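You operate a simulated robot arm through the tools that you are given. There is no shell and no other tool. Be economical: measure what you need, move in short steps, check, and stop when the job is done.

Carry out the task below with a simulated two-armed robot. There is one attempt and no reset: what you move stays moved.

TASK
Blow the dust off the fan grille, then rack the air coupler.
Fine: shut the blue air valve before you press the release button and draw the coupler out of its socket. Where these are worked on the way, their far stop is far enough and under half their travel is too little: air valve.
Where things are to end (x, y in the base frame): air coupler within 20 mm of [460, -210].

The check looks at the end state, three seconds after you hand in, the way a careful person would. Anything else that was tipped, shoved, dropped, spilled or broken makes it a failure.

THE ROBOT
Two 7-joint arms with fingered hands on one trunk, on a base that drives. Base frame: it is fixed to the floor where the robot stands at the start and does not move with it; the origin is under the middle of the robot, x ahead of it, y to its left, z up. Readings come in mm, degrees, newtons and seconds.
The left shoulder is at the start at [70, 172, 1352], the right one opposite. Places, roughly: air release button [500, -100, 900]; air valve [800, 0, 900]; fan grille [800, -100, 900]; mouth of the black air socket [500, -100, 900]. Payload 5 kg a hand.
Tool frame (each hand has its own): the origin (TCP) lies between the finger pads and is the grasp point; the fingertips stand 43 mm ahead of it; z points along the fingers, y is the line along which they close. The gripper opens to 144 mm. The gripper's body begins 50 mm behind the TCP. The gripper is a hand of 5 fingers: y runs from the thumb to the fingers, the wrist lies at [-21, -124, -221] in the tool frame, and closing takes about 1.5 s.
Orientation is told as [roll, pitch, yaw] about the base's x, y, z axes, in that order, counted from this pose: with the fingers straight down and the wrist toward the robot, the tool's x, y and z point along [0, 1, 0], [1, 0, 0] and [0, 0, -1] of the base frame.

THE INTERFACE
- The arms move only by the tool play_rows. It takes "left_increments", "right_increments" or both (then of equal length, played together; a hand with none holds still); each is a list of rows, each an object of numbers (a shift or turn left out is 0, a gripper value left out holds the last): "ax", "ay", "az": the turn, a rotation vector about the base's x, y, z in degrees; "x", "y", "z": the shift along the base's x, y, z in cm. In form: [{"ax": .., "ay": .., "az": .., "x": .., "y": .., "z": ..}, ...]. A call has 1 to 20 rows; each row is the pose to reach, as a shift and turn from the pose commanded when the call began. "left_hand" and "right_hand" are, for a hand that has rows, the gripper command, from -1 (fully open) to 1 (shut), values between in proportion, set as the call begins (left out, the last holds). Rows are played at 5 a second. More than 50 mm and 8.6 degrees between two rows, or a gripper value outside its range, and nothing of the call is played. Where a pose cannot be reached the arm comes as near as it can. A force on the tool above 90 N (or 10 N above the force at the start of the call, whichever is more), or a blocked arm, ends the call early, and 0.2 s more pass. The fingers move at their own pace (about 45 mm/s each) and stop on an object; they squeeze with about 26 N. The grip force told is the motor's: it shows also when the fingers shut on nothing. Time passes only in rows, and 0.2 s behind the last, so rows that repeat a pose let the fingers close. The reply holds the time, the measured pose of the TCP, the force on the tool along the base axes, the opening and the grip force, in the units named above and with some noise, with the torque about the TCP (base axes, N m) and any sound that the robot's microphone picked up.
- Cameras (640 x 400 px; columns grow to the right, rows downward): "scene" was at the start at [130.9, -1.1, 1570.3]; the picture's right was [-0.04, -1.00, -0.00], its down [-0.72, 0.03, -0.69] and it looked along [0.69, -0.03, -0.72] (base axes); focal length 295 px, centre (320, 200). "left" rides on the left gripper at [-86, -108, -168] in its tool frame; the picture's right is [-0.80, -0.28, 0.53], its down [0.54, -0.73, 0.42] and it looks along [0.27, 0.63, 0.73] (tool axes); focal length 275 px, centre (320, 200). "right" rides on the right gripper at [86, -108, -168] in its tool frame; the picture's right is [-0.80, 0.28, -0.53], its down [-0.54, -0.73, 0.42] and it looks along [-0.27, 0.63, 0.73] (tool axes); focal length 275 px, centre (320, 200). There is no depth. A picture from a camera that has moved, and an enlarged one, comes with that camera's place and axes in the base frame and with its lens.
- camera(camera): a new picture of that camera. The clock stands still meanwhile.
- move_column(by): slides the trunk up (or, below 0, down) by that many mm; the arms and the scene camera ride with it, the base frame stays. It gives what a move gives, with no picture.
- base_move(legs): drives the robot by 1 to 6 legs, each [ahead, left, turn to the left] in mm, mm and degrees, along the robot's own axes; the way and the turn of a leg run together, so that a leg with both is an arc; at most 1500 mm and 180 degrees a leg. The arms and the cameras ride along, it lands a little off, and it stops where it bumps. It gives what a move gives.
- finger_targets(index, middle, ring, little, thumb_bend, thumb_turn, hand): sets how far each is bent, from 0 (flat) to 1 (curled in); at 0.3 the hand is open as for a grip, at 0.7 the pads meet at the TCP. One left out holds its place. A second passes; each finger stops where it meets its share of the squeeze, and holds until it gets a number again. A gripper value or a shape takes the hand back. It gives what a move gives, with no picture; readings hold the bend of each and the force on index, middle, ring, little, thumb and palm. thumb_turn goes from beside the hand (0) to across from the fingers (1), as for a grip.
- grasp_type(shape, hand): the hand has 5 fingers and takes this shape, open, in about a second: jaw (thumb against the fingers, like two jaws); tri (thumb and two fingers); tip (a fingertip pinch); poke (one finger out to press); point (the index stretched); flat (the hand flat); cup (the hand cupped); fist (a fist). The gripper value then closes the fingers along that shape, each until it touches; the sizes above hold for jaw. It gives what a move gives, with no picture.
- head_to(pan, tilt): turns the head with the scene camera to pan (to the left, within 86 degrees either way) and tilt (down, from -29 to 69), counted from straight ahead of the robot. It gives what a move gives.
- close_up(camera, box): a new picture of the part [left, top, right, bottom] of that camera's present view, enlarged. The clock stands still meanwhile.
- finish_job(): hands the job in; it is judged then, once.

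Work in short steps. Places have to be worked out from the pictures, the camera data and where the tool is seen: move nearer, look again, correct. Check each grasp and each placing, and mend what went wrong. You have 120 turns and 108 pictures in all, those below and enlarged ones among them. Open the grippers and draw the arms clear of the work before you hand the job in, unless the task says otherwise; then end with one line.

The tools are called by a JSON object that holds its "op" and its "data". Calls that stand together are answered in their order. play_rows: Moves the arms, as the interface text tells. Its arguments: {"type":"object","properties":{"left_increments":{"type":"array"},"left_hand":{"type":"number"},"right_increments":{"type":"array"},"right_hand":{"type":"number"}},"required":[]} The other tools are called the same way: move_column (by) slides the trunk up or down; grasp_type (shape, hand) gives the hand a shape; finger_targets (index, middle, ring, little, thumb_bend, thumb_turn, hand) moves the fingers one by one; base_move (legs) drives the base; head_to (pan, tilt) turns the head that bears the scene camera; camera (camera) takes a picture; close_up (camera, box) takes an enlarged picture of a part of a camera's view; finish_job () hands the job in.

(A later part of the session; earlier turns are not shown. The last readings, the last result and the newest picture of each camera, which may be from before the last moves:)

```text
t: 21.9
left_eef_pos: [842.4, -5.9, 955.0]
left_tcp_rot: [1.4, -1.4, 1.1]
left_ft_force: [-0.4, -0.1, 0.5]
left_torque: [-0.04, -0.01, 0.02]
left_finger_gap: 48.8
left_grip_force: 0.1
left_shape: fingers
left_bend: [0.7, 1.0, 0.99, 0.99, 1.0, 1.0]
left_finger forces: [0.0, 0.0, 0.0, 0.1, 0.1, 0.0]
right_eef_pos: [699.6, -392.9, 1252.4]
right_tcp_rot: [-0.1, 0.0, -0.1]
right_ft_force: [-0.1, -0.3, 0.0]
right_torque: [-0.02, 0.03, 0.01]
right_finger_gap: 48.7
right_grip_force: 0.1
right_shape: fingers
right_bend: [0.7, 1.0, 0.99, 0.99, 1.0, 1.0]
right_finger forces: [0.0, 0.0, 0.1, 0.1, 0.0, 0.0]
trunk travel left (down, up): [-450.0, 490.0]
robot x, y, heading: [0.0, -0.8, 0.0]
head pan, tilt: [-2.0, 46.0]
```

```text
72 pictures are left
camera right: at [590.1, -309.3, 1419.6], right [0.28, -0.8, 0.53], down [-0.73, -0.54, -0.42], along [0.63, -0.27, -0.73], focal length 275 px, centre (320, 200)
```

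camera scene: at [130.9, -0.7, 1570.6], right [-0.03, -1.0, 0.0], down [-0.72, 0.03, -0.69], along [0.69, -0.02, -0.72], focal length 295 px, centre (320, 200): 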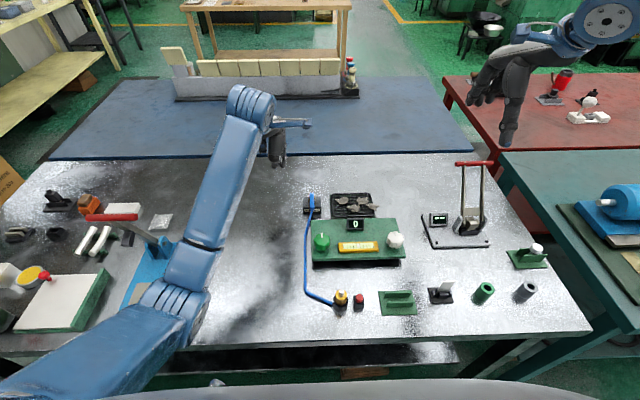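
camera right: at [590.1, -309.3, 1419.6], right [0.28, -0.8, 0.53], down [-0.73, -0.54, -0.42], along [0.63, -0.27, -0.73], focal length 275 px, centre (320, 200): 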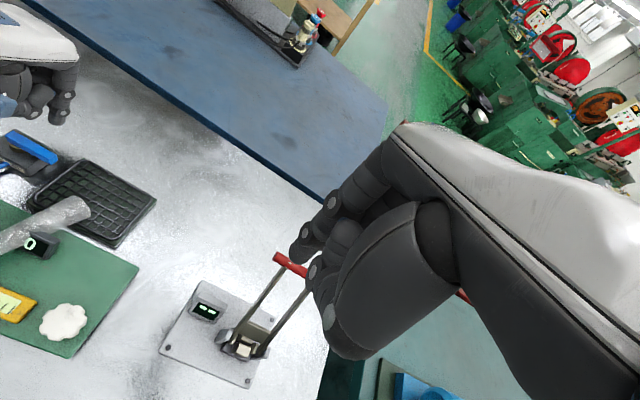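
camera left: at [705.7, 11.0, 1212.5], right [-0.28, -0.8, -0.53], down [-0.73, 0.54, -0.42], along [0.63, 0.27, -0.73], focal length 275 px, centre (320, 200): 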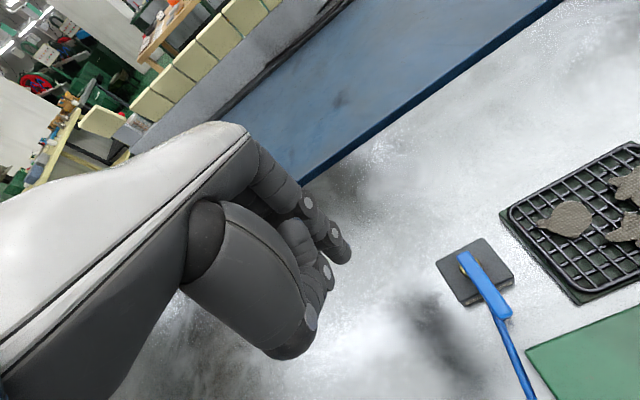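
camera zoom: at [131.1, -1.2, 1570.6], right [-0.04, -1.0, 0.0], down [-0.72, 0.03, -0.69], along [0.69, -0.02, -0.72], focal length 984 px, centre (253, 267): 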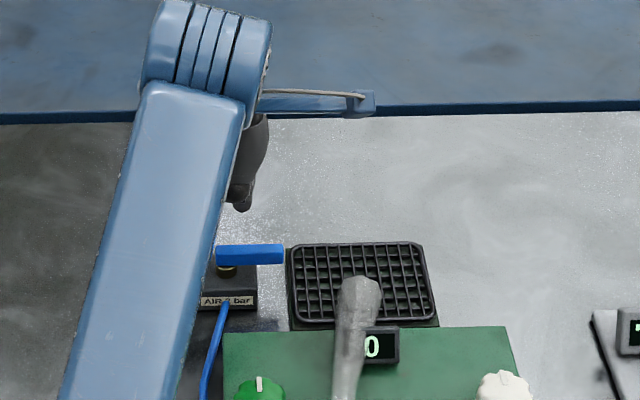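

Two calls exceeded the 50 mm per-row limit; I redo the left withdrawal and right approach in smaller steps, together but with the left leaving first.

{"op": "play_rows", "data": {"left_increments": [{"z": 3}, {"z": 6, "y": 2}, {"z": 9, "y": 5}, {"x": -2, "z": 11, "y": 8}, {"x": -4, "z": 13, "y": 11}, {"x": -6, "z": 15, "y": 14}, {"x": -8, "z": 17, "y": 17}, {"x": -8, "z": 19, "y": 20}, {"x": -8, "z": 20, "y": 23}, {"x": -8, "z": 20, "y": 23}]}}

{"op": "play_rows", "data": {"right_increments": [{"x": 2, "y": 4}, {"x": 4, "y": 8}, {"x": 6, "y": 12, "z": -1}, {"x": 8, "y": 16, "z": -3}, {"x": 10, "y": 20, "z": -5}, {"x": 12, "y": 24, "z": -7}, {"x": 12, "y": 28, "z": -10}, {"x": 12, "y": 31, "z": -13}, {"x": 12, "y": 34, "z": -16}, {"x": 12, "y": 35.4, "z": -20}, {"x": 12, "y": 35.4, "z": -24}, {"x": 12, "y": 35.4, "z": -24}]}}

{"op": "close_up", "data": {"camera": "scene", "box": [260, 120, 420, 240]}}

{"op": "camera", "data": {"camera": "right"}}

```text
t: 24.1
left_eef_pos: [760.3, 221.1, 1152.9]
left_tcp_rot: [1.2, -1.4, 0.8]
left_ft_force: [0.6, -0.5, 0.4]
left_torque: [0.06, 0.01, 0.01]
left_finger_gap: 49.0
left_grip_force: 0.1
left_shape: fingers
left_bend: [0.7, 1.0, 0.99, 0.99, 1.0, 1.0]
left_finger forces: [0.0, 0.0, 0.0, 0.0, 0.0, 0.0]
right_eef_pos: [700.2, -394.8, 1252.4]
right_tcp_rot: [0.0, 0.1, 0.1]
right_ft_force: [0.6, 0.0, 0.2]
right_torque: [0.06, -0.01, -0.01]
right_finger_gap: 48.8
right_grip_force: 0.0
right_shape: fingers
right_bend: [0.7, 1.0, 0.99, 0.99, 1.0, 1.0]
right_finger forces: [0.0, 0.0, 0.0, 0.1, 0.0, 0.0]
trunk travel left (down, up): [-450.0, 490.0]
robot x, y, heading: [-1.2, 0.4, 0.2]
head pan, tilt: [-2.0, 46.0]
```

```text
t: 26.7
left_eef_pos: [762.8, 221.5, 1154.4]
left_tcp_rot: [1.0, -1.4, 1.0]
left_ft_force: [-0.2, -0.3, -1.1]
left_torque: [0.0, 0.0, 0.01]
left_finger_gap: 48.7
left_grip_force: 0.0
left_shape: fingers
left_bend: [0.7, 1.0, 0.99, 0.99, 1.0, 1.0]
left_finger forces: [0.2, 0.0, 0.1, 0.0, 0.0, 0.1]
right_eef_pos: [766.3, -131.8, 1075.3]
right_tcp_rot: [0.0, -0.1, 0.0]
right_ft_force: [-0.5, 1.2, 0.0]
right_torque: [0.0, -0.01, 0.01]
right_finger_gap: 48.7
right_grip_force: 0.0
right_shape: fingers
right_bend: [0.7, 1.0, 0.99, 0.99, 1.0, 1.0]
right_finger forces: [0.0, 0.0, 0.0, 0.1, 0.1, 0.1]
right hand out of reach, approached as far as the arm can: row 7, 8, 9, 10, 11, 12
trunk travel left (down, up): [-450.0, 490.0]
robot x, y, heading: [0.7, -2.4, 0.3]
head pan, tilt: [-2.0, 46.0]
```

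```text
3.33 times, centred on (340, 180) of scene
camera zoom: at [131.3, -0.5, 1570.6], right [-0.04, -1.0, 0.0], down [-0.72, 0.03, -0.69], along [0.69, -0.02, -0.72], focal length 984 px, centre (253, 267)
```

zoom: 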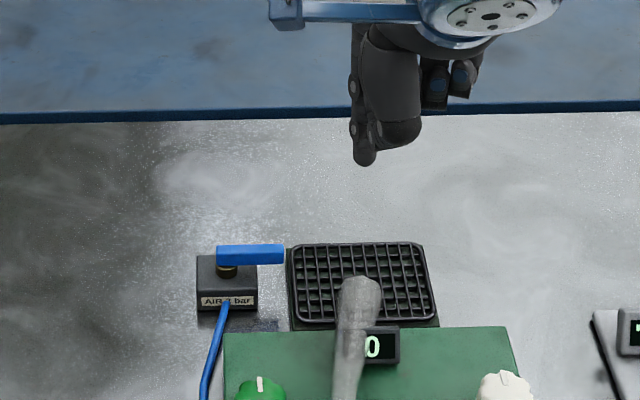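

```text
70 pictures are left
camera right: at [655.9, -46.3, 1241.3], right [0.28, -0.8, 0.53], down [-0.73, -0.54, -0.42], along [0.63, -0.27, -0.73], focal length 275 px, centre (320, 200)
```

right: 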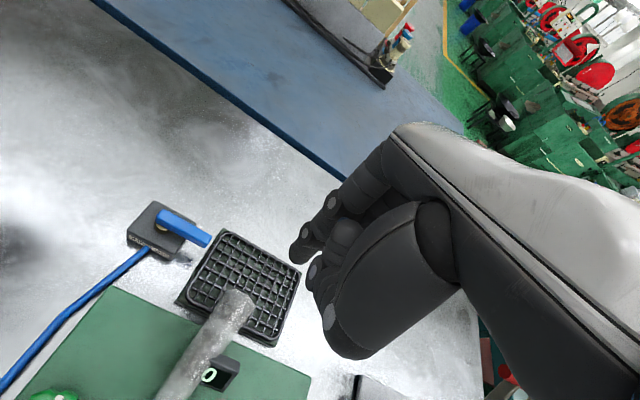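

Out of reach with that orientation. Yawing the left hand -60° puts its wrist to the left and gains reach; I retreat the right arm and swing the left round together.

{"op": "play_rows", "data": {"right_increments": [{"z": 3, "y": -3}, {"z": 6, "y": -6}, {"z": 9, "y": -9}, {"z": 12, "y": -12}, {"z": 15, "y": -15}, {"x": -2, "z": 17, "y": -18}, {"x": -4, "z": 17, "y": -22}, {"x": -6, "z": 17, "y": -26}, {"x": -6, "z": 17, "y": -26}, {"x": -6, "z": 17, "y": -26}], "left_increments": [{"az": -7.5}, {"az": -15}, {"az": -22.5}, {"az": -30}, {"az": -37.5, "x": 1, "y": -3}, {"az": -45, "x": 3, "y": -6, "z": -2}, {"az": -52.5, "x": 5, "y": -9, "z": -4}, {"az": -60, "x": 6.7, "y": -12, "z": -7}, {"az": -60, "x": 6.7, "y": -14, "z": -10}, {"az": -60, "x": 6.7, "y": -16, "z": -12}]}}

{"op": "play_rows", "data": {"left_increments": [{"y": -3}, {"y": -6}, {"y": -8.8, "z": -2}, {"y": -8.8, "z": -5}, {"y": -8.8, "z": -7}, {"y": -8.8, "z": -7}]}}

{"op": "close_up", "data": {"camera": "scene", "box": [260, 120, 420, 240]}}

{"op": "camera", "data": {"camera": "left"}}

```text
t: 28.9
left_eef_pos: [830.0, 64.6, 1034.0]
left_tcp_rot: [1.0, -1.3, -59.1]
left_ft_force: [0.4, 0.3, -0.2]
left_torque: [0.02, 0.03, -0.01]
left_finger_gap: 48.8
left_grip_force: 0.0
left_shape: fingers
left_bend: [0.7, 1.0, 0.99, 0.99, 1.0, 1.0]
left_finger forces: [0.1, 0.1, 0.1, 0.0, 0.0, 0.0]
right_eef_pos: [703.7, -391.7, 1248.7]
right_tcp_rot: [0.0, 0.1, -0.1]
right_ft_force: [0.4, -0.2, 0.0]
right_torque: [0.01, 0.03, -0.02]
right_finger_gap: 48.6
right_grip_force: 0.0
right_shape: fingers
right_bend: [0.7, 1.0, 0.99, 0.99, 1.0, 1.0]
right_finger forces: [0.0, 0.0, 0.1, 0.0, 0.0, 0.0]
trunk travel left (down, up): [-450.0, 490.0]
robot x, y, heading: [-0.9, -1.3, -0.1]
head pan, tilt: [-2.0, 46.0]
```

```text
t: 30.3
left_eef_pos: [827.1, -25.7, 965.0]
left_tcp_rot: [1.1, -1.4, -59.0]
left_ft_force: [-0.1, -0.9, 0.1]
left_torque: [-0.01, -0.03, 0.0]
left_finger_gap: 48.9
left_grip_force: 0.1
left_shape: fingers
left_bend: [0.7, 1.0, 0.99, 0.99, 1.0, 1.0]
left_finger forces: [0.0, 0.0, 0.0, 0.0, 0.0, 0.0]
right_eef_pos: [702.8, -392.1, 1249.2]
right_tcp_rot: [0.0, 0.0, 0.0]
right_ft_force: [-0.6, -0.4, -0.5]
right_torque: [-0.03, 0.02, -0.02]
right_finger_gap: 48.9
right_grip_force: 0.1
right_shape: fingers
right_bend: [0.7, 1.0, 0.99, 0.99, 1.0, 1.0]
right_finger forces: [0.1, 0.1, 0.0, 0.0, 0.0, 0.0]
trunk travel left (down, up): [-450.0, 490.0]
robot x, y, heading: [1.4, 0.1, 0.0]
head pan, tilt: [-2.0, 46.0]
```

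```text
3.33 times, centred on (340, 180) of scene
camera zoom: at [131.0, -1.7, 1570.6], right [-0.04, -1.0, 0.0], down [-0.72, 0.03, -0.69], along [0.69, -0.02, -0.72], focal length 984 px, centre (253, 267)
```

zoom: 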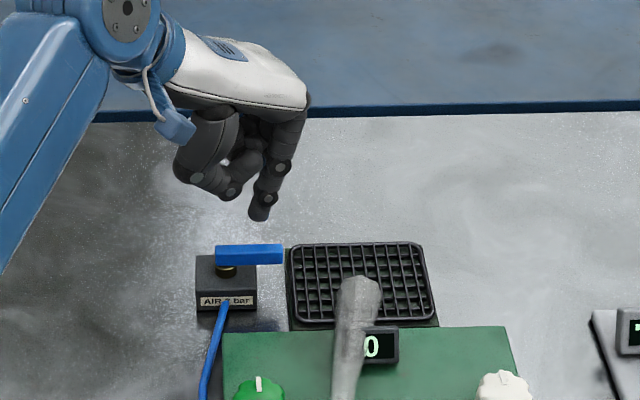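

```text
68 pictures are left
camera left: at [692.6, 26.6, 1128.7], right [-0.81, -0.17, -0.56], down [0.1, 0.9, -0.43], along [0.57, -0.41, -0.71], focal length 275 px, centre (320, 200)
```

left: 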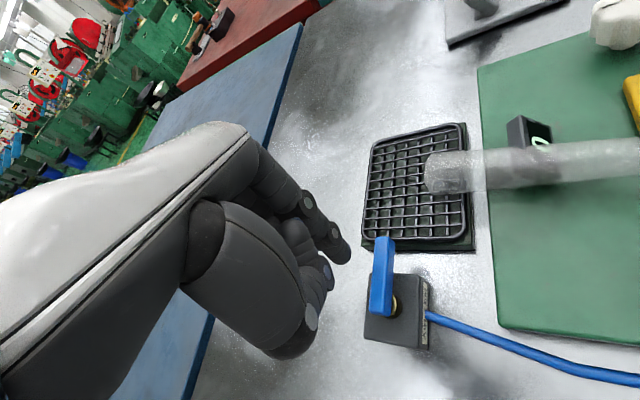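

Good reach: tip at about (824,-29,922), behind the lever. I lower 4 cm and sweep the lever back along its arc.

{"op": "play_rows", "data": {"left_increments": [{"z": -2}, {"z": -4}, {"x": -1.2, "y": -0.3, "z": -4}, {"x": -2.0, "y": -0.6, "z": -4}, {"x": -2.9, "y": -0.8, "z": -4}, {"x": -4.0, "y": -0.8, "z": -4}, {"x": -5.1, "y": -0.5, "z": -4}, {"x": -5.1, "y": -0.5, "z": -4}]}}

{"op": "camera", "data": {"camera": "left"}}

```text
t: 32.1
left_eef_pos: [777.2, -31.5, 926.2]
left_tcp_rot: [1.1, -1.5, -59.1]
left_ft_force: [0.2, -0.5, 0.1]
left_torque: [-0.01, 0.0, 0.01]
left_finger_gap: 48.8
left_grip_force: 0.2
left_shape: fingers
left_bend: [0.7, 1.0, 0.99, 0.99, 1.0, 1.0]
left_finger forces: [0.3, 0.0, 0.0, 0.1, 0.0, 0.0]
right_eef_pos: [704.6, -392.4, 1248.8]
right_tcp_rot: [0.0, 0.1, 0.0]
right_ft_force: [0.4, -0.1, -0.4]
right_torque: [0.02, -0.02, 0.0]
right_finger_gap: 48.6
right_grip_force: 0.1
right_shape: fingers
right_bend: [0.7, 1.0, 0.99, 0.99, 1.0, 1.0]
right_finger forces: [0.0, 0.0, 0.0, 0.0, 0.0, 0.1]
trunk travel left (down, up): [-450.0, 490.0]
robot x, y, heading: [-0.1, 2.3, -0.1]
head pan, tilt: [-2.0, 46.0]
```

```text
67 pictures are left
camera left: at [642.1, 20.5, 1089.7], right [-0.81, -0.17, -0.56], down [0.1, 0.9, -0.43], along [0.57, -0.41, -0.71], focal length 275 px, centre (320, 200)
```

left: 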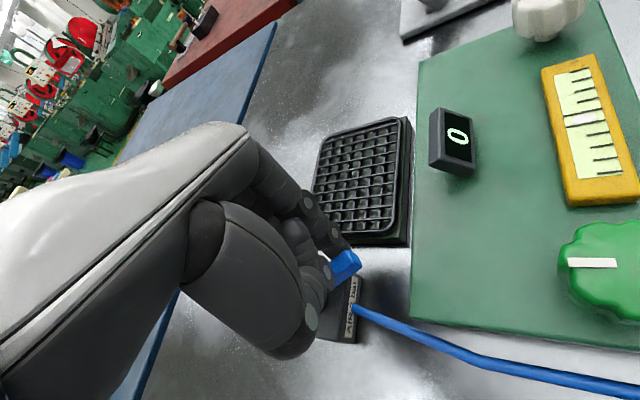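

The jet has stopped and the lever is partly back; I continue pushing to its shut stop.

{"op": "play_rows", "data": {"left_increments": [{"x": -0.5, "y": 0.2}, {"x": -0.9, "y": 0.6}, {"x": -1.1, "y": 1.0}, {"x": -1.3, "y": 1.5}, {"x": -1.4, "y": 1.9}, {"x": -1.4, "y": 2.2}, {"x": -1.4, "y": 2.2}]}}

{"op": "camera", "data": {"camera": "left"}}

```text
t: 33.7
left_eef_pos: [762.2, -9.5, 924.6]
left_tcp_rot: [1.1, -1.4, -59.1]
left_ft_force: [-0.8, -1.2, -0.7]
left_torque: [-0.03, 0.01, 0.05]
left_finger_gap: 48.7
left_grip_force: 0.1
left_shape: fingers
left_bend: [0.7, 1.0, 0.99, 0.99, 1.0, 1.0]
left_finger forces: [0.9, 0.0, 0.0, 0.0, 0.1, 0.0]
right_eef_pos: [704.2, -391.2, 1249.4]
right_tcp_rot: [0.0, 0.0, 0.0]
right_ft_force: [-0.2, -0.3, -0.2]
right_torque: [-0.01, 0.0, -0.01]
right_finger_gap: 48.8
right_grip_force: 0.0
right_shape: fingers
right_bend: [0.7, 1.0, 0.99, 0.99, 1.0, 1.0]
right_finger forces: [0.0, 0.0, 0.0, 0.0, 0.1, 0.0]
trunk travel left (down, up): [-450.0, 490.0]
robot x, y, heading: [-1.6, 2.4, 0.1]
head pan, tilt: [-2.0, 46.0]
```

```text
66 pictures are left
camera left: at [628.3, 41.7, 1088.9], right [-0.81, -0.17, -0.56], down [0.1, 0.9, -0.43], along [0.57, -0.41, -0.71], focal length 275 px, centre (320, 200)
```

left: 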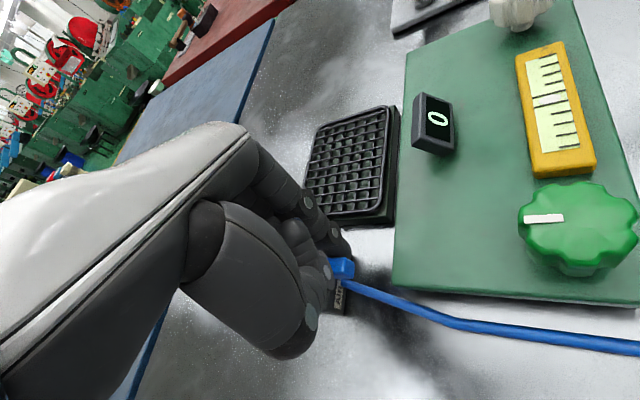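

Little resistance yet; I push a bit more toward +y until the stop is felt.

{"op": "play_rows", "data": {"left_increments": [{"y": 0.4}, {"y": 0.8}, {"y": 1.0}, {"y": 1.2}, {"y": 1.2}]}}

```text
t: 34.9
left_eef_pos: [762.7, 0.8, 924.9]
left_tcp_rot: [1.1, -1.3, -59.2]
left_ft_force: [-2.2, -9.2, 4.1]
left_torque: [-0.34, 0.12, 0.04]
left_finger_gap: 52.3
left_grip_force: 4.0
left_shape: fingers
left_bend: [0.7, 1.0, 0.99, 0.99, 1.0, 1.0]
left_finger forces: [8.2, 0.1, 0.1, 0.0, 0.0, 0.0]
right_eef_pos: [704.0, -393.2, 1248.0]
right_tcp_rot: [0.0, 0.0, 0.0]
right_ft_force: [-0.4, 0.6, 0.9]
right_torque: [-0.03, 0.0, -0.04]
right_finger_gap: 48.6
right_grip_force: 0.1
right_shape: fingers
right_bend: [0.7, 1.0, 0.99, 0.99, 1.0, 1.0]
right_finger forces: [0.1, 0.0, 0.1, 0.0, 0.0, 0.0]
trunk travel left (down, up): [-450.0, 490.0]
robot x, y, heading: [-0.8, -1.4, -0.4]
head pan, tilt: [-2.0, 46.0]
```

The stop is felt (9 N). I back off, lift, move the left arm clear and check the lever.

{"op": "play_rows", "data": {"left_increments": [{"y": -1}, {"y": -1, "z": 3}, {"y": -1, "z": 7}, {"y": 2, "z": 11}, {"y": 6, "z": 13}, {"y": 10, "z": 15}, {"y": 14, "z": 17}, {"y": 18, "z": 19}, {"y": 22, "z": 21}, {"y": 26, "z": 22}, {"y": 28, "z": 22}]}}

{"op": "close_up", "data": {"camera": "scene", "box": [290, 180, 350, 225]}}

{"op": "close_up", "data": {"camera": "scene", "box": [320, 280, 420, 330]}}

{"op": "camera", "data": {"camera": "scene"}}

```text
t: 37.3
left_eef_pos: [763.0, 278.9, 1146.8]
left_tcp_rot: [1.0, -1.4, -59.0]
left_ft_force: [-0.2, -0.1, 0.0]
left_torque: [-0.04, 0.02, 0.02]
left_finger_gap: 48.7
left_grip_force: 0.1
left_shape: fingers
left_bend: [0.7, 1.0, 0.99, 0.99, 1.0, 1.0]
left_finger forces: [0.1, 0.1, 0.0, 0.0, 0.1, 0.0]
right_eef_pos: [703.5, -391.7, 1249.5]
right_tcp_rot: [0.0, 0.0, -0.1]
right_ft_force: [0.4, -0.2, 0.1]
right_torque: [0.01, 0.02, 0.0]
right_finger_gap: 48.6
right_grip_force: 0.1
right_shape: fingers
right_bend: [0.7, 1.0, 0.99, 0.99, 1.0, 1.0]
right_finger forces: [0.0, 0.1, 0.0, 0.1, 0.0, 0.0]
trunk travel left (down, up): [-450.0, 490.0]
robot x, y, heading: [1.5, 2.2, -0.0]
head pan, tilt: [-2.0, 46.0]
```

```text
8.89 times, centred on (320, 202) of scene
camera zoom: at [130.7, -1.7, 1570.7], right [-0.04, -1.0, 0.0], down [-0.72, 0.03, -0.69], along [0.69, -0.02, -0.72], focal length 2625 px, centre (320, 178)
```

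zoom: 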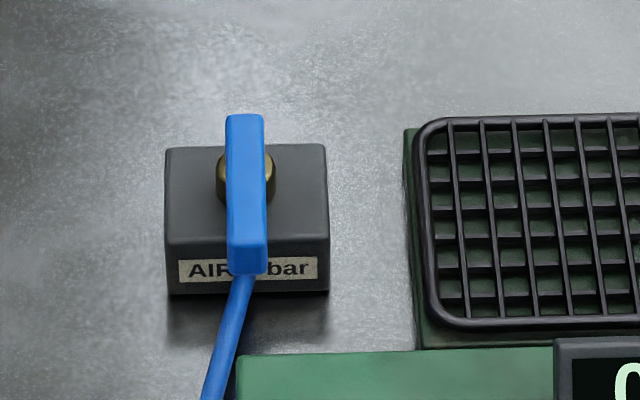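

```text
6.40 times, centred on (370, 305) of scene
camera zoom: at [130.7, -1.7, 1570.7], right [-0.04, -1.0, 0.0], down [-0.72, 0.03, -0.69], along [0.69, -0.02, -0.72], focal length 1890 px, centre (0, -472)
```

zoom: 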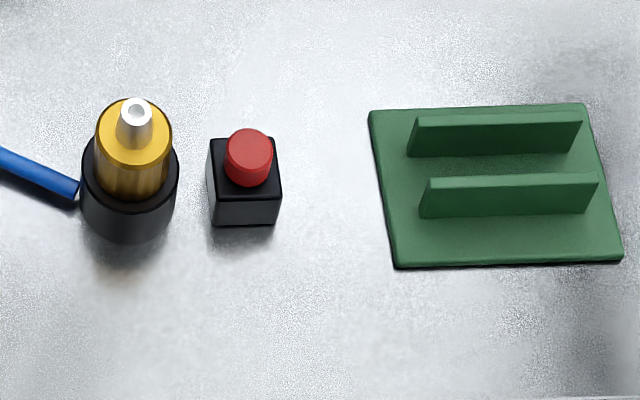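

```text
63 pictures are left
camera scene: at [130.7, -1.7, 1570.7], right [-0.04, -1.0, 0.0], down [-0.72, 0.03, -0.69], along [0.69, -0.02, -0.72], focal length 295 px, centre (320, 200)
```

scene: 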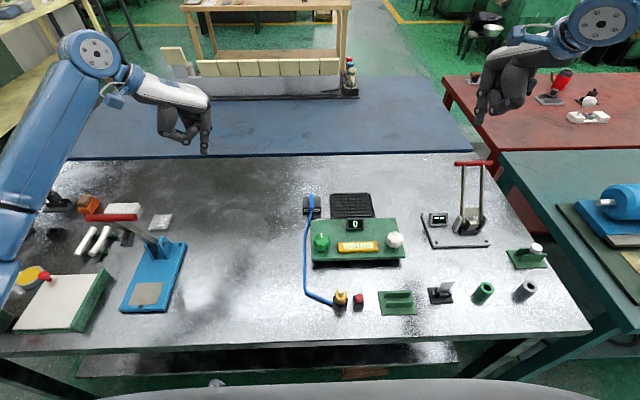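

Valve is shut at its stop. The coupler (~(457,-63)) is too near for the arms, so I back the base 200 mm.

{"op": "base_move", "data": {"legs": [[-200, 0, 0]]}}

{"op": "camera", "data": {"camera": "scene"}}

{"op": "camera", "data": {"camera": "right"}}

```text
t: 38.9
left_eef_pos: [566.6, 280.7, 1144.7]
left_tcp_rot: [0.8, -1.3, -59.0]
left_ft_force: [0.7, 1.1, 0.7]
left_torque: [0.0, 0.02, 0.0]
left_finger_gap: 48.7
left_grip_force: 0.0
left_shape: fingers
left_bend: [0.7, 1.0, 0.99, 0.99, 1.0, 1.0]
left_finger forces: [0.0, 0.1, 0.0, 0.1, 0.0, 0.0]
right_eef_pos: [507.5, -390.7, 1246.8]
right_tcp_rot: [-0.1, 0.1, -0.1]
right_ft_force: [0.6, 0.1, -0.2]
right_torque: [-0.02, 0.08, 0.01]
right_finger_gap: 48.8
right_grip_force: 0.1
right_shape: fingers
right_bend: [0.7, 1.0, 0.99, 0.99, 1.0, 1.0]
right_finger forces: [0.0, 0.0, 0.1, 0.1, 0.0, 0.0]
trunk travel left (down, up): [-450.0, 490.0]
robot x, y, heading: [-199.4, 0.8, 0.2]
head pan, tilt: [-2.0, 46.0]
```

```text
62 pictures are left
camera scene: at [-64.9, -0.8, 1570.2], right [-0.03, -1.0, 0.0], down [-0.72, 0.02, -0.69], along [0.69, -0.02, -0.72], focal length 295 px, centre (320, 200)
```

scene: 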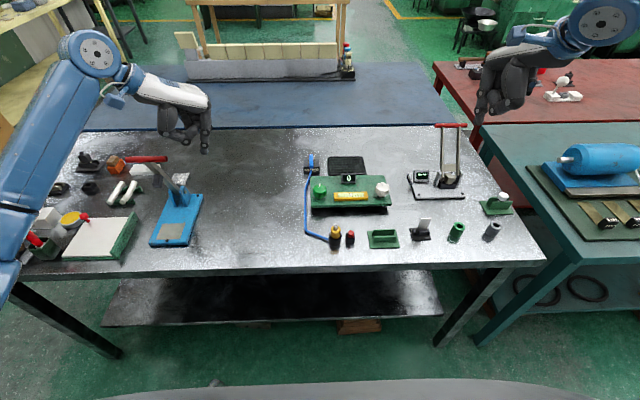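

```text
61 pictures are left
camera right: at [398.0, -306.0, 1414.7], right [0.29, -0.8, 0.53], down [-0.73, -0.54, -0.42], along [0.63, -0.27, -0.73], focal length 275 px, centre (320, 200)
```

right: 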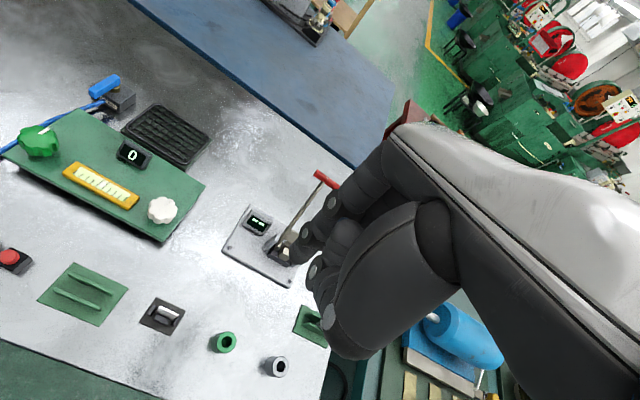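

I bring the right index above the red button (~(456,-108)) and look.

{"op": "play_rows", "data": {"right_increments": [{"y": 4, "z": -2}, {"y": 8, "z": -4}, {"x": -1, "y": 12, "z": -6}, {"x": -2, "y": 16, "z": -8}, {"x": -3, "y": 20, "z": -10}, {"x": -4, "y": 24, "z": -12}, {"x": -5, "y": 27, "z": -15}, {"x": -5, "y": 27.6, "z": -19}, {"x": -5, "y": 27.6, "z": -23}, {"x": -5, "y": 27.6, "z": -26}, {"x": -5, "y": 27.6, "z": -26}]}}

{"op": "camera", "data": {"camera": "right"}}

{"op": "close_up", "data": {"camera": "scene", "box": [300, 190, 420, 270]}}

```text
t: 41.2
left_eef_pos: [564.5, 280.5, 1145.7]
left_tcp_rot: [0.9, -1.5, -59.0]
left_ft_force: [0.0, 0.8, -0.2]
left_torque: [-0.02, 0.0, -0.01]
left_finger_gap: 48.9
left_grip_force: 0.0
left_shape: fingers
left_bend: [0.7, 1.0, 0.99, 0.99, 1.0, 1.0]
left_finger forces: [0.1, 0.0, 0.0, 0.0, 0.1, 0.1]
right_eef_pos: [449.6, -131.2, 1004.3]
right_tcp_rot: [0.0, 0.0, 0.2]
right_ft_force: [-0.3, 0.2, -0.9]
right_torque: [0.01, -0.01, -0.01]
right_finger_gap: 48.7
right_grip_force: 0.1
right_shape: fingers
right_bend: [0.7, 1.0, 0.99, 0.99, 1.0, 1.0]
right_finger forces: [0.0, 0.0, 0.0, 0.1, 0.1, 0.0]
right hand out of reach, approached as far as the arm can: row 9, 10, 11
trunk travel left (down, up): [-450.0, 490.0]
robot x, y, heading: [-199.3, 2.4, -0.0]
head pan, tilt: [-2.0, 46.0]
```

```text
60 pictures are left
camera right: at [339.8, -48.1, 1171.3], right [0.29, -0.8, 0.53], down [-0.72, -0.54, -0.42], along [0.63, -0.27, -0.73], focal length 275 px, centre (320, 200)
```

right: 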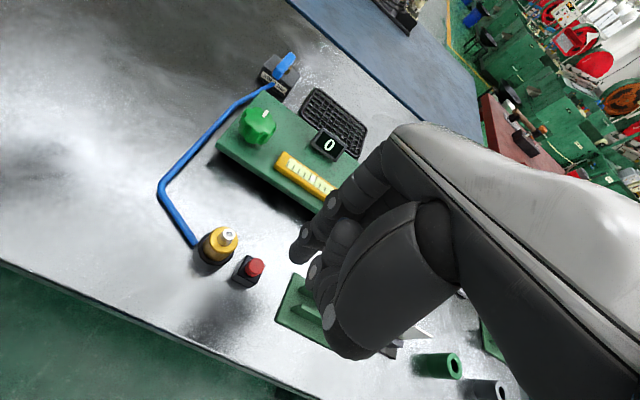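

```text
5.00 times, centred on (360, 230) of scene
camera zoom: at [-67.3, -0.3, 1570.6], right [-0.03, -1.0, 0.0], down [-0.72, 0.02, -0.69], along [0.69, -0.02, -0.72], focal length 1477 px, centre (120, 50)
```

zoom: 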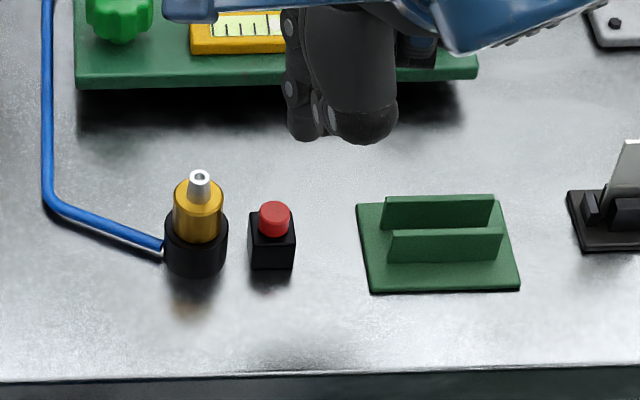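

Nozzle top is at ≈(460,-63,915), brass 872–900, button top ≈(454,-107,891). To give the right arm good reach I shift the base 170 mm left.

{"op": "base_move", "data": {"legs": [[0, 170, 0]]}}

{"op": "camera", "data": {"camera": "right"}}

```text
t: 42.7
left_eef_pos: [566.7, 447.1, 1146.2]
left_tcp_rot: [1.0, -1.3, -59.1]
left_ft_force: [-0.4, 0.3, -0.1]
left_torque: [0.05, -0.01, -0.03]
left_finger_gap: 48.7
left_grip_force: 0.2
left_shape: fingers
left_bend: [0.7, 1.0, 0.99, 0.99, 1.0, 1.0]
left_finger forces: [0.1, 0.0, 0.0, 0.0, 0.0, 0.1]
right_eef_pos: [448.8, 34.3, 1004.0]
right_tcp_rot: [0.0, 0.0, 0.0]
right_ft_force: [0.2, -0.1, -1.6]
right_torque: [0.04, -0.06, 0.0]
right_finger_gap: 48.6
right_grip_force: 0.1
right_shape: fingers
right_bend: [0.7, 1.0, 0.99, 0.99, 1.0, 1.0]
right_finger forces: [0.0, 0.0, 0.0, 0.0, 0.0, 0.1]
trunk travel left (down, up): [-450.0, 490.0]
robot x, y, heading: [-195.9, 166.9, 0.3]
head pan, tilt: [-2.0, 46.0]
```

```text
58 pictures are left
camera right: at [339.8, 119.0, 1171.3], right [0.28, -0.8, 0.53], down [-0.73, -0.54, -0.42], along [0.63, -0.27, -0.73], focal length 275 px, centre (320, 200)
```

right: 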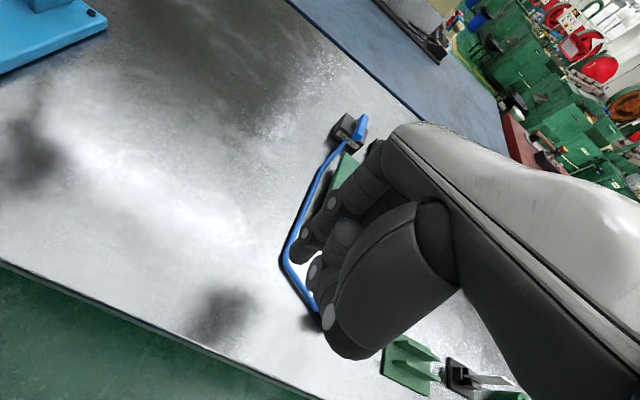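

Now I move the right index over the button at height and look from both cameras.

{"op": "play_rows", "data": {"right_increments": [{"y": -4}, {"y": -8}, {"y": -12}, {"x": 0.2, "y": -14.7}, {"x": 0.2, "y": -14.7, "z": -2}, {"x": 0.2, "y": -14.7, "z": -4}, {"x": 0.2, "y": -14.7, "z": -4}]}}

{"op": "camera", "data": {"camera": "right"}}

{"op": "camera", "data": {"camera": "scene"}}

```text
t: 44.3
left_eef_pos: [565.1, 448.1, 1146.5]
left_tcp_rot: [1.1, -1.4, -59.2]
left_ft_force: [-0.8, -0.8, -0.1]
left_torque: [0.02, -0.03, 0.02]
left_finger_gap: 49.0
left_grip_force: 0.1
left_shape: fingers
left_bend: [0.7, 1.0, 0.99, 0.99, 1.0, 1.0]
left_finger forces: [0.1, 0.0, 0.0, 0.1, 0.1, 0.0]
right_eef_pos: [448.9, -112.1, 964.3]
right_tcp_rot: [0.1, 0.1, -0.1]
right_ft_force: [-0.3, 0.2, 0.6]
right_torque: [-0.01, 0.01, 0.02]
right_finger_gap: 48.9
right_grip_force: 0.0
right_shape: fingers
right_bend: [0.7, 1.0, 0.99, 0.99, 1.0, 1.0]
right_finger forces: [0.0, 0.1, 0.1, 0.0, 0.1, 0.0]
trunk travel left (down, up): [-450.0, 490.0]
robot x, y, heading: [-198.3, 166.3, -0.1]
head pan, tilt: [-2.0, 46.0]
```

```text
57 pictures are left
camera right: at [339.8, -27.8, 1132.8], right [0.28, -0.8, 0.53], down [-0.73, -0.54, -0.42], along [0.63, -0.27, -0.73], focal length 275 px, centre (320, 200)
```

right: 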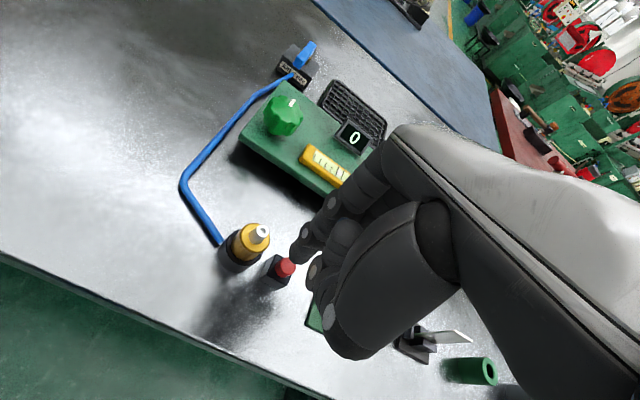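

```text
56 pictures are left
camera scene: at [-68.2, 168.8, 1570.7], right [-0.04, -1.0, 0.0], down [-0.72, 0.03, -0.69], along [0.69, -0.03, -0.72], focal length 295 px, centre (320, 200)
```

scene: 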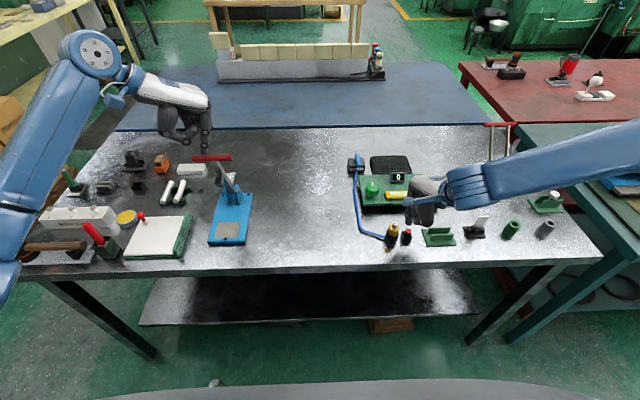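

Tip is at ≈(453,-105,921) and the button at ≈(452,-108,891). I press straight down, slowly at the end.

{"op": "play_rows", "data": {"right_increments": [{"y": -0.3, "z": -1.5}, {"y": -0.3, "z": -2.5}, {"y": -0.3, "z": -3}, {"y": -0.3, "z": -3.3}, {"y": -0.3, "z": -3.6}, {"y": -0.3, "z": -3.8}, {"y": -0.3, "z": -3.8}]}}

{"op": "camera", "data": {"camera": "right"}}

```text
t: 45.9
left_eef_pos: [565.9, 448.0, 1146.3]
left_tcp_rot: [1.0, -1.4, -59.2]
left_ft_force: [0.0, 0.1, 0.2]
left_torque: [0.01, 0.04, 0.02]
left_finger_gap: 48.6
left_grip_force: 0.1
left_shape: fingers
left_bend: [0.7, 1.0, 0.99, 0.99, 1.0, 1.0]
left_finger forces: [0.0, 0.0, 0.1, 0.0, 0.0, 0.1]
right_eef_pos: [450.8, -115.2, 928.2]
right_tcp_rot: [0.2, 0.0, -0.1]
right_ft_force: [1.0, 0.2, 2.8]
right_torque: [-0.02, -0.05, -0.02]
right_finger_gap: 48.6
right_grip_force: 1.9
right_shape: fingers
right_bend: [0.7, 1.0, 0.99, 0.99, 1.0, 1.0]
right_finger forces: [2.7, 0.0, 0.0, 0.1, 0.1, 0.0]
trunk travel left (down, up): [-450.0, 490.0]
robot x, y, heading: [-198.1, 168.1, -0.1]
head pan, tilt: [-2.0, 46.0]
```

```text
55 pictures are left
camera right: at [341.4, -29.8, 1094.2], right [0.28, -0.8, 0.53], down [-0.73, -0.54, -0.42], along [0.63, -0.27, -0.73], focal length 275 px, centre (320, 200)
```

right: 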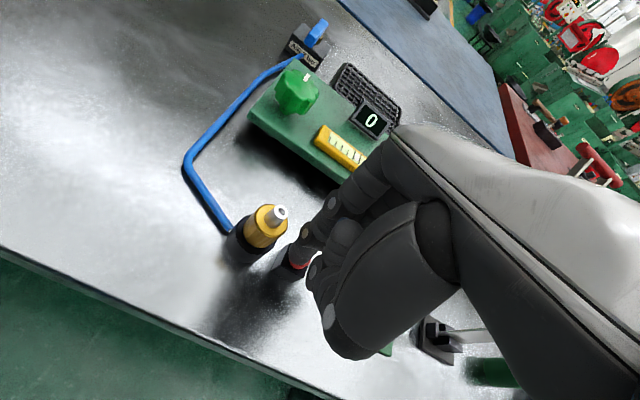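

Contact with spring force 2.7 N; I press deeper to the bottom of its travel.

{"op": "play_rows", "data": {"right_increments": [{"z": -0.3}, {"z": -0.6}, {"z": -0.9}, {"z": -1.0}, {"z": -1.0}]}}

{"op": "close_up", "data": {"camera": "right", "box": [200, 160, 360, 300]}}

```text
t: 47.1
left_eef_pos: [563.5, 449.9, 1148.3]
left_tcp_rot: [1.2, -1.4, -59.2]
left_ft_force: [0.3, 0.2, -0.1]
left_torque: [-0.02, 0.01, 0.03]
left_finger_gap: 48.8
left_grip_force: 0.0
left_shape: fingers
left_bend: [0.7, 1.0, 0.99, 0.99, 1.0, 1.0]
left_finger forces: [0.0, 0.0, 0.0, 0.0, 0.1, 0.1]
right_eef_pos: [454.5, -113.0, 921.0]
right_tcp_rot: [0.0, -0.5, -0.1]
right_ft_force: [15.2, -4.5, 52.2]
right_torque: [0.19, -0.67, -0.11]
right_finger_gap: 47.2
right_grip_force: 26.5
right_shape: fingers
right_bend: [0.7, 1.0, 0.99, 0.99, 1.0, 1.0]
right_finger forces: [52.1, 0.1, 0.0, 0.0, 0.1, 0.0]
trunk travel left (down, up): [-450.0, 490.0]
robot x, y, heading: [-199.7, 169.6, -0.1]
head pan, tilt: [-2.0, 46.0]
```

```text
2.86 times, centred on (280, 230) of right
camera zoom: at [342.8, -27.9, 1087.4], right [0.28, -0.8, 0.54], down [-0.72, -0.54, -0.43], along [0.63, -0.27, -0.73], focal length 786 px, centre (434, 114)
```

zoom: 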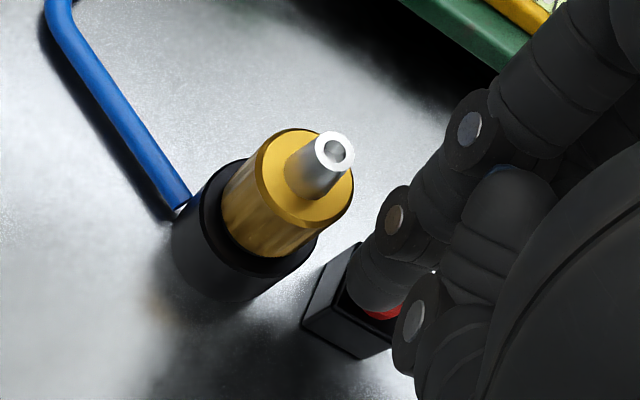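

Button bottomed. I lift off and shape the right hand into a three-finger pinch to try drawing the coupler.

{"op": "play_rows", "data": {"right_increments": [{"z": 2}, {"z": 6}, {"z": 10}, {"z": 13, "y": 2}, {"z": 13, "y": 4.5}, {"z": 13, "y": 4.5}]}}

{"op": "grasp_type", "data": {"hand": "right", "shape": "tri"}}

{"op": "camera", "data": {"camera": "right"}}

{"op": "close_up", "data": {"camera": "scene", "box": [360, 140, 480, 260]}}

```text
t: 48.5
left_eef_pos: [566.4, 446.8, 1144.7]
left_tcp_rot: [1.1, -1.4, -59.3]
left_ft_force: [0.0, 0.7, 0.6]
left_torque: [0.02, -0.02, 0.02]
left_finger_gap: 48.7
left_grip_force: 0.1
left_shape: fingers
left_bend: [0.7, 1.0, 0.99, 0.99, 1.0, 1.0]
left_finger forces: [0.0, 0.1, 0.0, 0.0, 0.0, 0.0]
right_eef_pos: [449.3, -70.4, 1046.9]
right_tcp_rot: [0.0, 0.1, -0.2]
right_ft_force: [1.5, -0.6, 0.1]
right_torque: [0.02, 0.01, 0.0]
right_finger_gap: 48.9
right_grip_force: 0.1
right_shape: fingers
right_bend: [0.7, 1.0, 0.99, 0.99, 1.0, 1.0]
right_finger forces: [0.0, 0.0, 0.0, 0.0, 0.0, 0.0]
trunk travel left (down, up): [-450.0, 490.0]
robot x, y, heading: [-200.3, 167.3, -0.3]
head pan, tilt: [-2.0, 46.0]
```

```text
t: 49.4
left_eef_pos: [566.4, 447.8, 1146.0]
left_tcp_rot: [1.0, -1.5, -59.1]
left_ft_force: [0.4, -0.2, -0.2]
left_torque: [0.01, 0.01, -0.03]
left_finger_gap: 48.8
left_grip_force: 0.1
left_shape: fingers
left_bend: [0.7, 1.0, 0.99, 0.99, 1.0, 1.0]
left_finger forces: [0.0, 0.1, 0.0, 0.0, 0.1, 0.0]
right_eef_pos: [450.6, -70.3, 1045.9]
right_tcp_rot: [0.0, 0.1, -0.1]
right_ft_force: [-0.1, -0.5, -0.4]
right_torque: [-0.01, 0.01, -0.01]
right_finger_gap: 143.9
right_grip_force: 0.0
right_shape: tri
right_bend: [0.3, 0.3, 0.99, 0.99, 0.3, 0.98]
right_finger forces: [0.1, 0.0, 0.0, 0.0, 0.0, 0.1]
trunk travel left (down, up): [-450.0, 490.0]
robot x, y, heading: [-200.1, 165.5, -0.2]
head pan, tilt: [-2.0, 46.0]
```

```text
53 pictures are left
camera right: at [340.9, 14.5, 1212.4], right [0.28, -0.8, 0.53], down [-0.73, -0.54, -0.42], along [0.63, -0.27, -0.73], focal length 275 px, centre (320, 200)
```

right: 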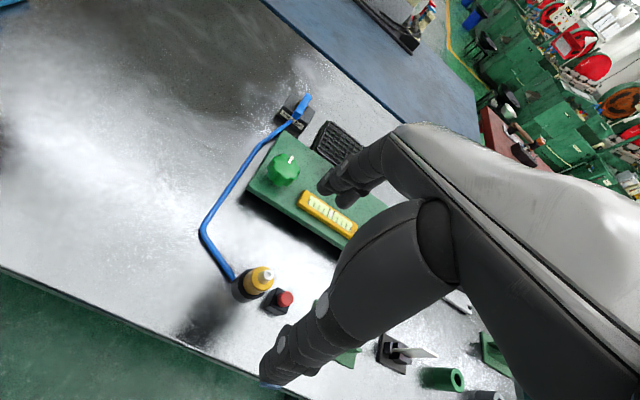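

```text
3.33 times, centred on (420, 200) of scene
camera zoom: at [-67.2, 169.5, 1570.6], right [-0.04, -1.0, 0.0], down [-0.72, 0.03, -0.69], along [0.69, -0.03, -0.72], focal length 984 px, centre (-13, 200)
```

zoom: 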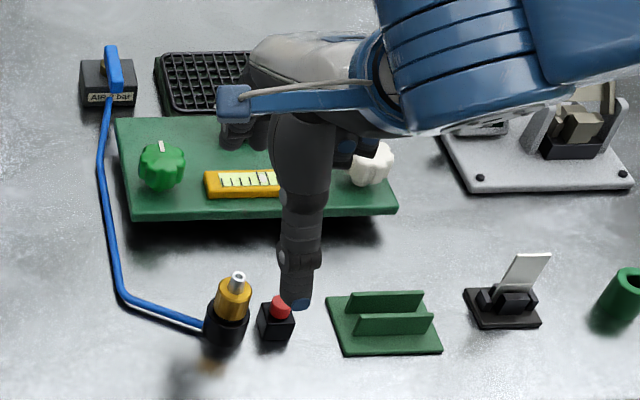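

Coupler nozzle still at ≈(461,-66,915). I part-close the pinch to ~60 mm and move above the coupler.

{"op": "play_rows", "data": {"right_hand": 0.15, "right_increments": [{"x": 0.5, "y": 0.5}, {"x": 1.0, "y": 1.1}, {"x": 1.0, "y": 1.1}, {"x": 1.0, "y": 1.1, "z": -2}, {"x": 1.0, "y": 1.1, "z": -5}, {"x": 1.0, "y": 1.1, "z": -7}, {"x": 1.0, "y": 1.1, "z": -7}]}}

{"op": "camera", "data": {"camera": "right"}}

{"op": "close_up", "data": {"camera": "scene", "box": [360, 180, 460, 260]}}

```text
t: 51.0
left_eef_pos: [565.4, 448.0, 1144.9]
left_tcp_rot: [1.0, -1.5, -59.1]
left_ft_force: [-0.2, 0.5, -0.1]
left_torque: [0.01, -0.01, -0.02]
left_finger_gap: 48.8
left_grip_force: 0.1
left_shape: fingers
left_bend: [0.7, 1.0, 0.99, 0.99, 1.0, 1.0]
left_finger forces: [0.0, 0.1, 0.0, 0.0, 0.0, 0.1]
right_eef_pos: [464.5, -57.6, 975.1]
right_tcp_rot: [0.0, 0.0, -0.1]
right_ft_force: [0.8, 0.0, 0.2]
right_torque: [0.0, 0.0, 0.02]
right_finger_gap: 61.9
right_grip_force: 0.2
right_shape: tri
right_bend: [0.74, 0.48, 0.99, 0.99, 0.72, 1.0]
right_finger forces: [0.1, 0.1, 0.0, 0.0, 0.0, 0.1]
trunk travel left (down, up): [-450.0, 490.0]
robot x, y, heading: [-199.1, 170.9, -0.3]
head pan, tilt: [-2.0, 46.0]
```

```text
51 pictures are left
camera right: at [353.6, 27.3, 1141.6], right [0.28, -0.8, 0.53], down [-0.73, -0.54, -0.42], along [0.63, -0.27, -0.73], focal length 275 px, centre (320, 200)
```

right: 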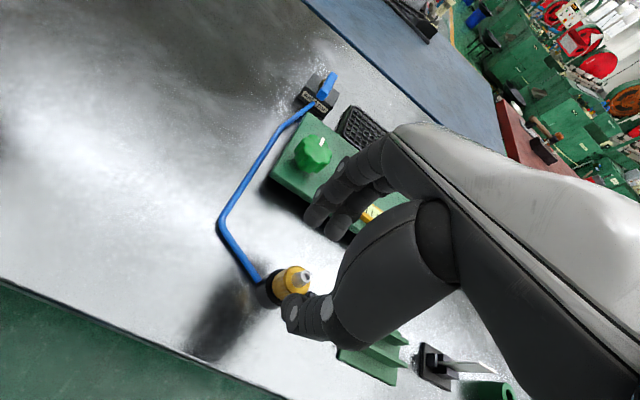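

```text
5.00 times, centred on (410, 220) of scene
camera zoom: at [-67.6, 169.5, 1570.6], right [-0.04, -1.0, 0.0], down [-0.72, 0.03, -0.69], along [0.69, -0.03, -0.72], focal length 1477 px, centre (-130, 100)
```

zoom: 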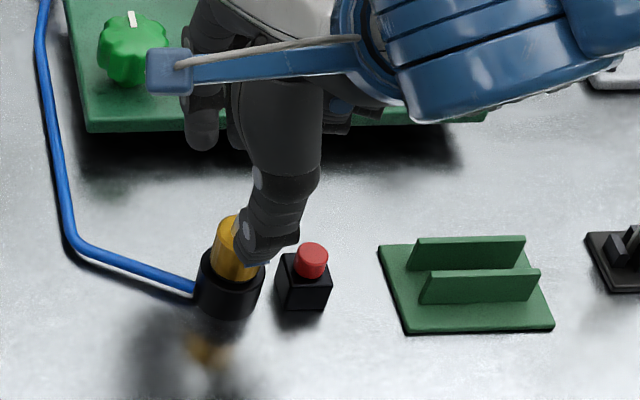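

The pinch straddles the coupler (thumb ≈x 414, fingers ≈x 511). I lower over it, then check.

{"op": "play_rows", "data": {"right_increments": [{"z": -1.5}, {"z": -3}, {"z": -4.2}, {"z": -4.7}, {"z": -4.7}]}}

{"op": "close_up", "data": {"camera": "right", "box": [200, 160, 420, 340]}}

{"op": "close_up", "data": {"camera": "scene", "box": [360, 190, 440, 250]}}

```text
t: 52.2
left_eef_pos: [566.0, 448.9, 1146.0]
left_tcp_rot: [1.0, -1.4, -59.1]
left_ft_force: [0.4, 0.2, 0.4]
left_torque: [-0.01, 0.02, -0.01]
left_finger_gap: 48.8
left_grip_force: 0.0
left_shape: fingers
left_bend: [0.7, 1.0, 0.99, 0.99, 1.0, 1.0]
left_finger forces: [0.1, 0.0, 0.0, 0.0, 0.0, 0.1]
right_eef_pos: [460.2, -58.2, 927.8]
right_tcp_rot: [0.0, -0.1, 0.0]
right_ft_force: [-0.4, -0.1, -0.1]
right_torque: [-0.04, -0.04, 0.0]
right_finger_gap: 61.7
right_grip_force: 0.1
right_shape: tri
right_bend: [0.74, 0.48, 0.99, 0.99, 0.72, 1.0]
right_finger forces: [0.0, 0.0, 0.1, 0.0, 0.0, 0.0]
trunk travel left (down, up): [-450.0, 490.0]
robot x, y, heading: [-196.8, 170.3, -0.2]
head pan, tilt: [-2.0, 46.0]
```

```text
2.22 times, centred on (310, 250) of right
camera zoom: at [350.8, 26.0, 1096.0], right [0.28, -0.8, 0.53], down [-0.73, -0.54, -0.42], along [0.63, -0.27, -0.73], focal length 612 px, centre (342, 89)
```

zoom: 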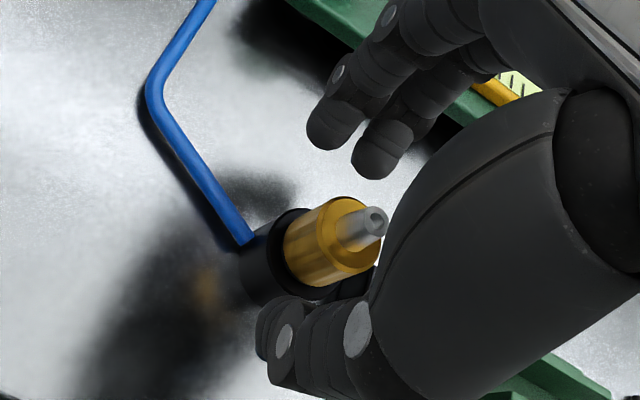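

```text
6.67 times, centred on (400, 220) of scene
camera zoom: at [-67.5, 169.1, 1570.6], right [-0.04, -1.0, 0.0], down [-0.72, 0.03, -0.69], along [0.69, -0.03, -0.72], focal length 1969 px, centre (-213, 67)
```

zoom: 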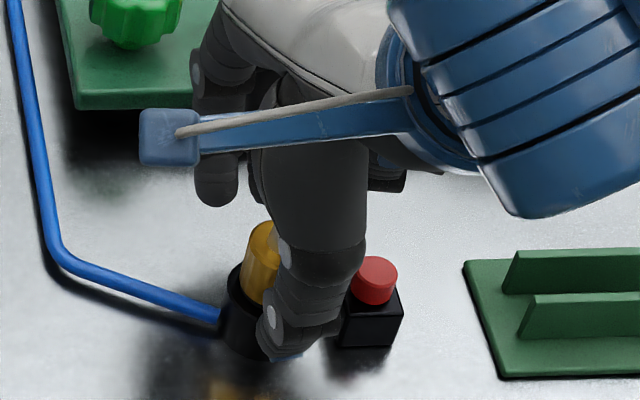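

Thumb tip z≈887, above the socket rim. I close the pinch on the brass.

{"op": "play_rows", "data": {"right_hand": 1, "right_increments": [{}, {}, {}, {}, {}, {}, {}, {}, {}]}}

{"op": "close_up", "data": {"camera": "right", "box": [200, 160, 420, 340]}}

```text
t: 54.2
left_eef_pos: [566.0, 449.0, 1146.6]
left_tcp_rot: [1.0, -1.5, -59.1]
left_ft_force: [-0.3, 0.4, -0.4]
left_torque: [-0.01, 0.01, 0.01]
left_finger_gap: 48.8
left_grip_force: 0.1
left_shape: fingers
left_bend: [0.7, 1.0, 0.99, 0.99, 1.0, 1.0]
left_finger forces: [0.0, 0.0, 0.0, 0.0, 0.0, 0.1]
right_eef_pos: [460.5, -58.7, 928.3]
right_tcp_rot: [0.0, 0.1, -0.1]
right_ft_force: [-1.0, 0.4, 0.0]
right_torque: [0.03, 0.05, 0.0]
right_finger_gap: 16.6
right_grip_force: 26.2
right_shape: tri
right_bend: [0.7, 0.63, 1.0, 1.0, 0.74, 1.0]
right_finger forces: [8.8, 12.8, 0.1, 0.1, 22.0, 0.1]
trunk travel left (down, up): [-450.0, 490.0]
robot x, y, heading: [-201.0, 171.7, 0.0]
head pan, tilt: [-2.0, 46.0]
```

```text
2.22 times, centred on (310, 250) of right
camera zoom: at [350.8, 26.0, 1096.0], right [0.28, -0.8, 0.53], down [-0.73, -0.54, -0.42], along [0.63, -0.27, -0.73], focal length 612 px, centre (342, 89)
```

zoom: 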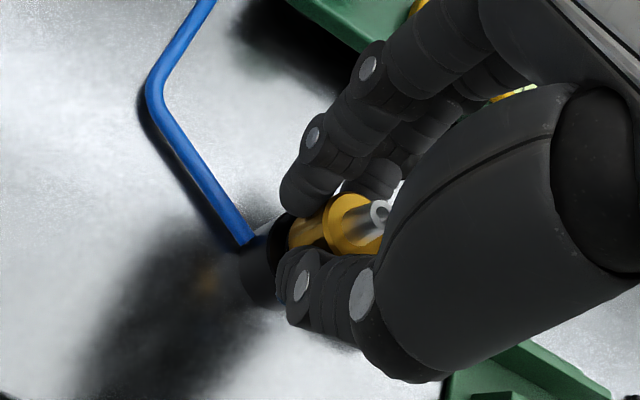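

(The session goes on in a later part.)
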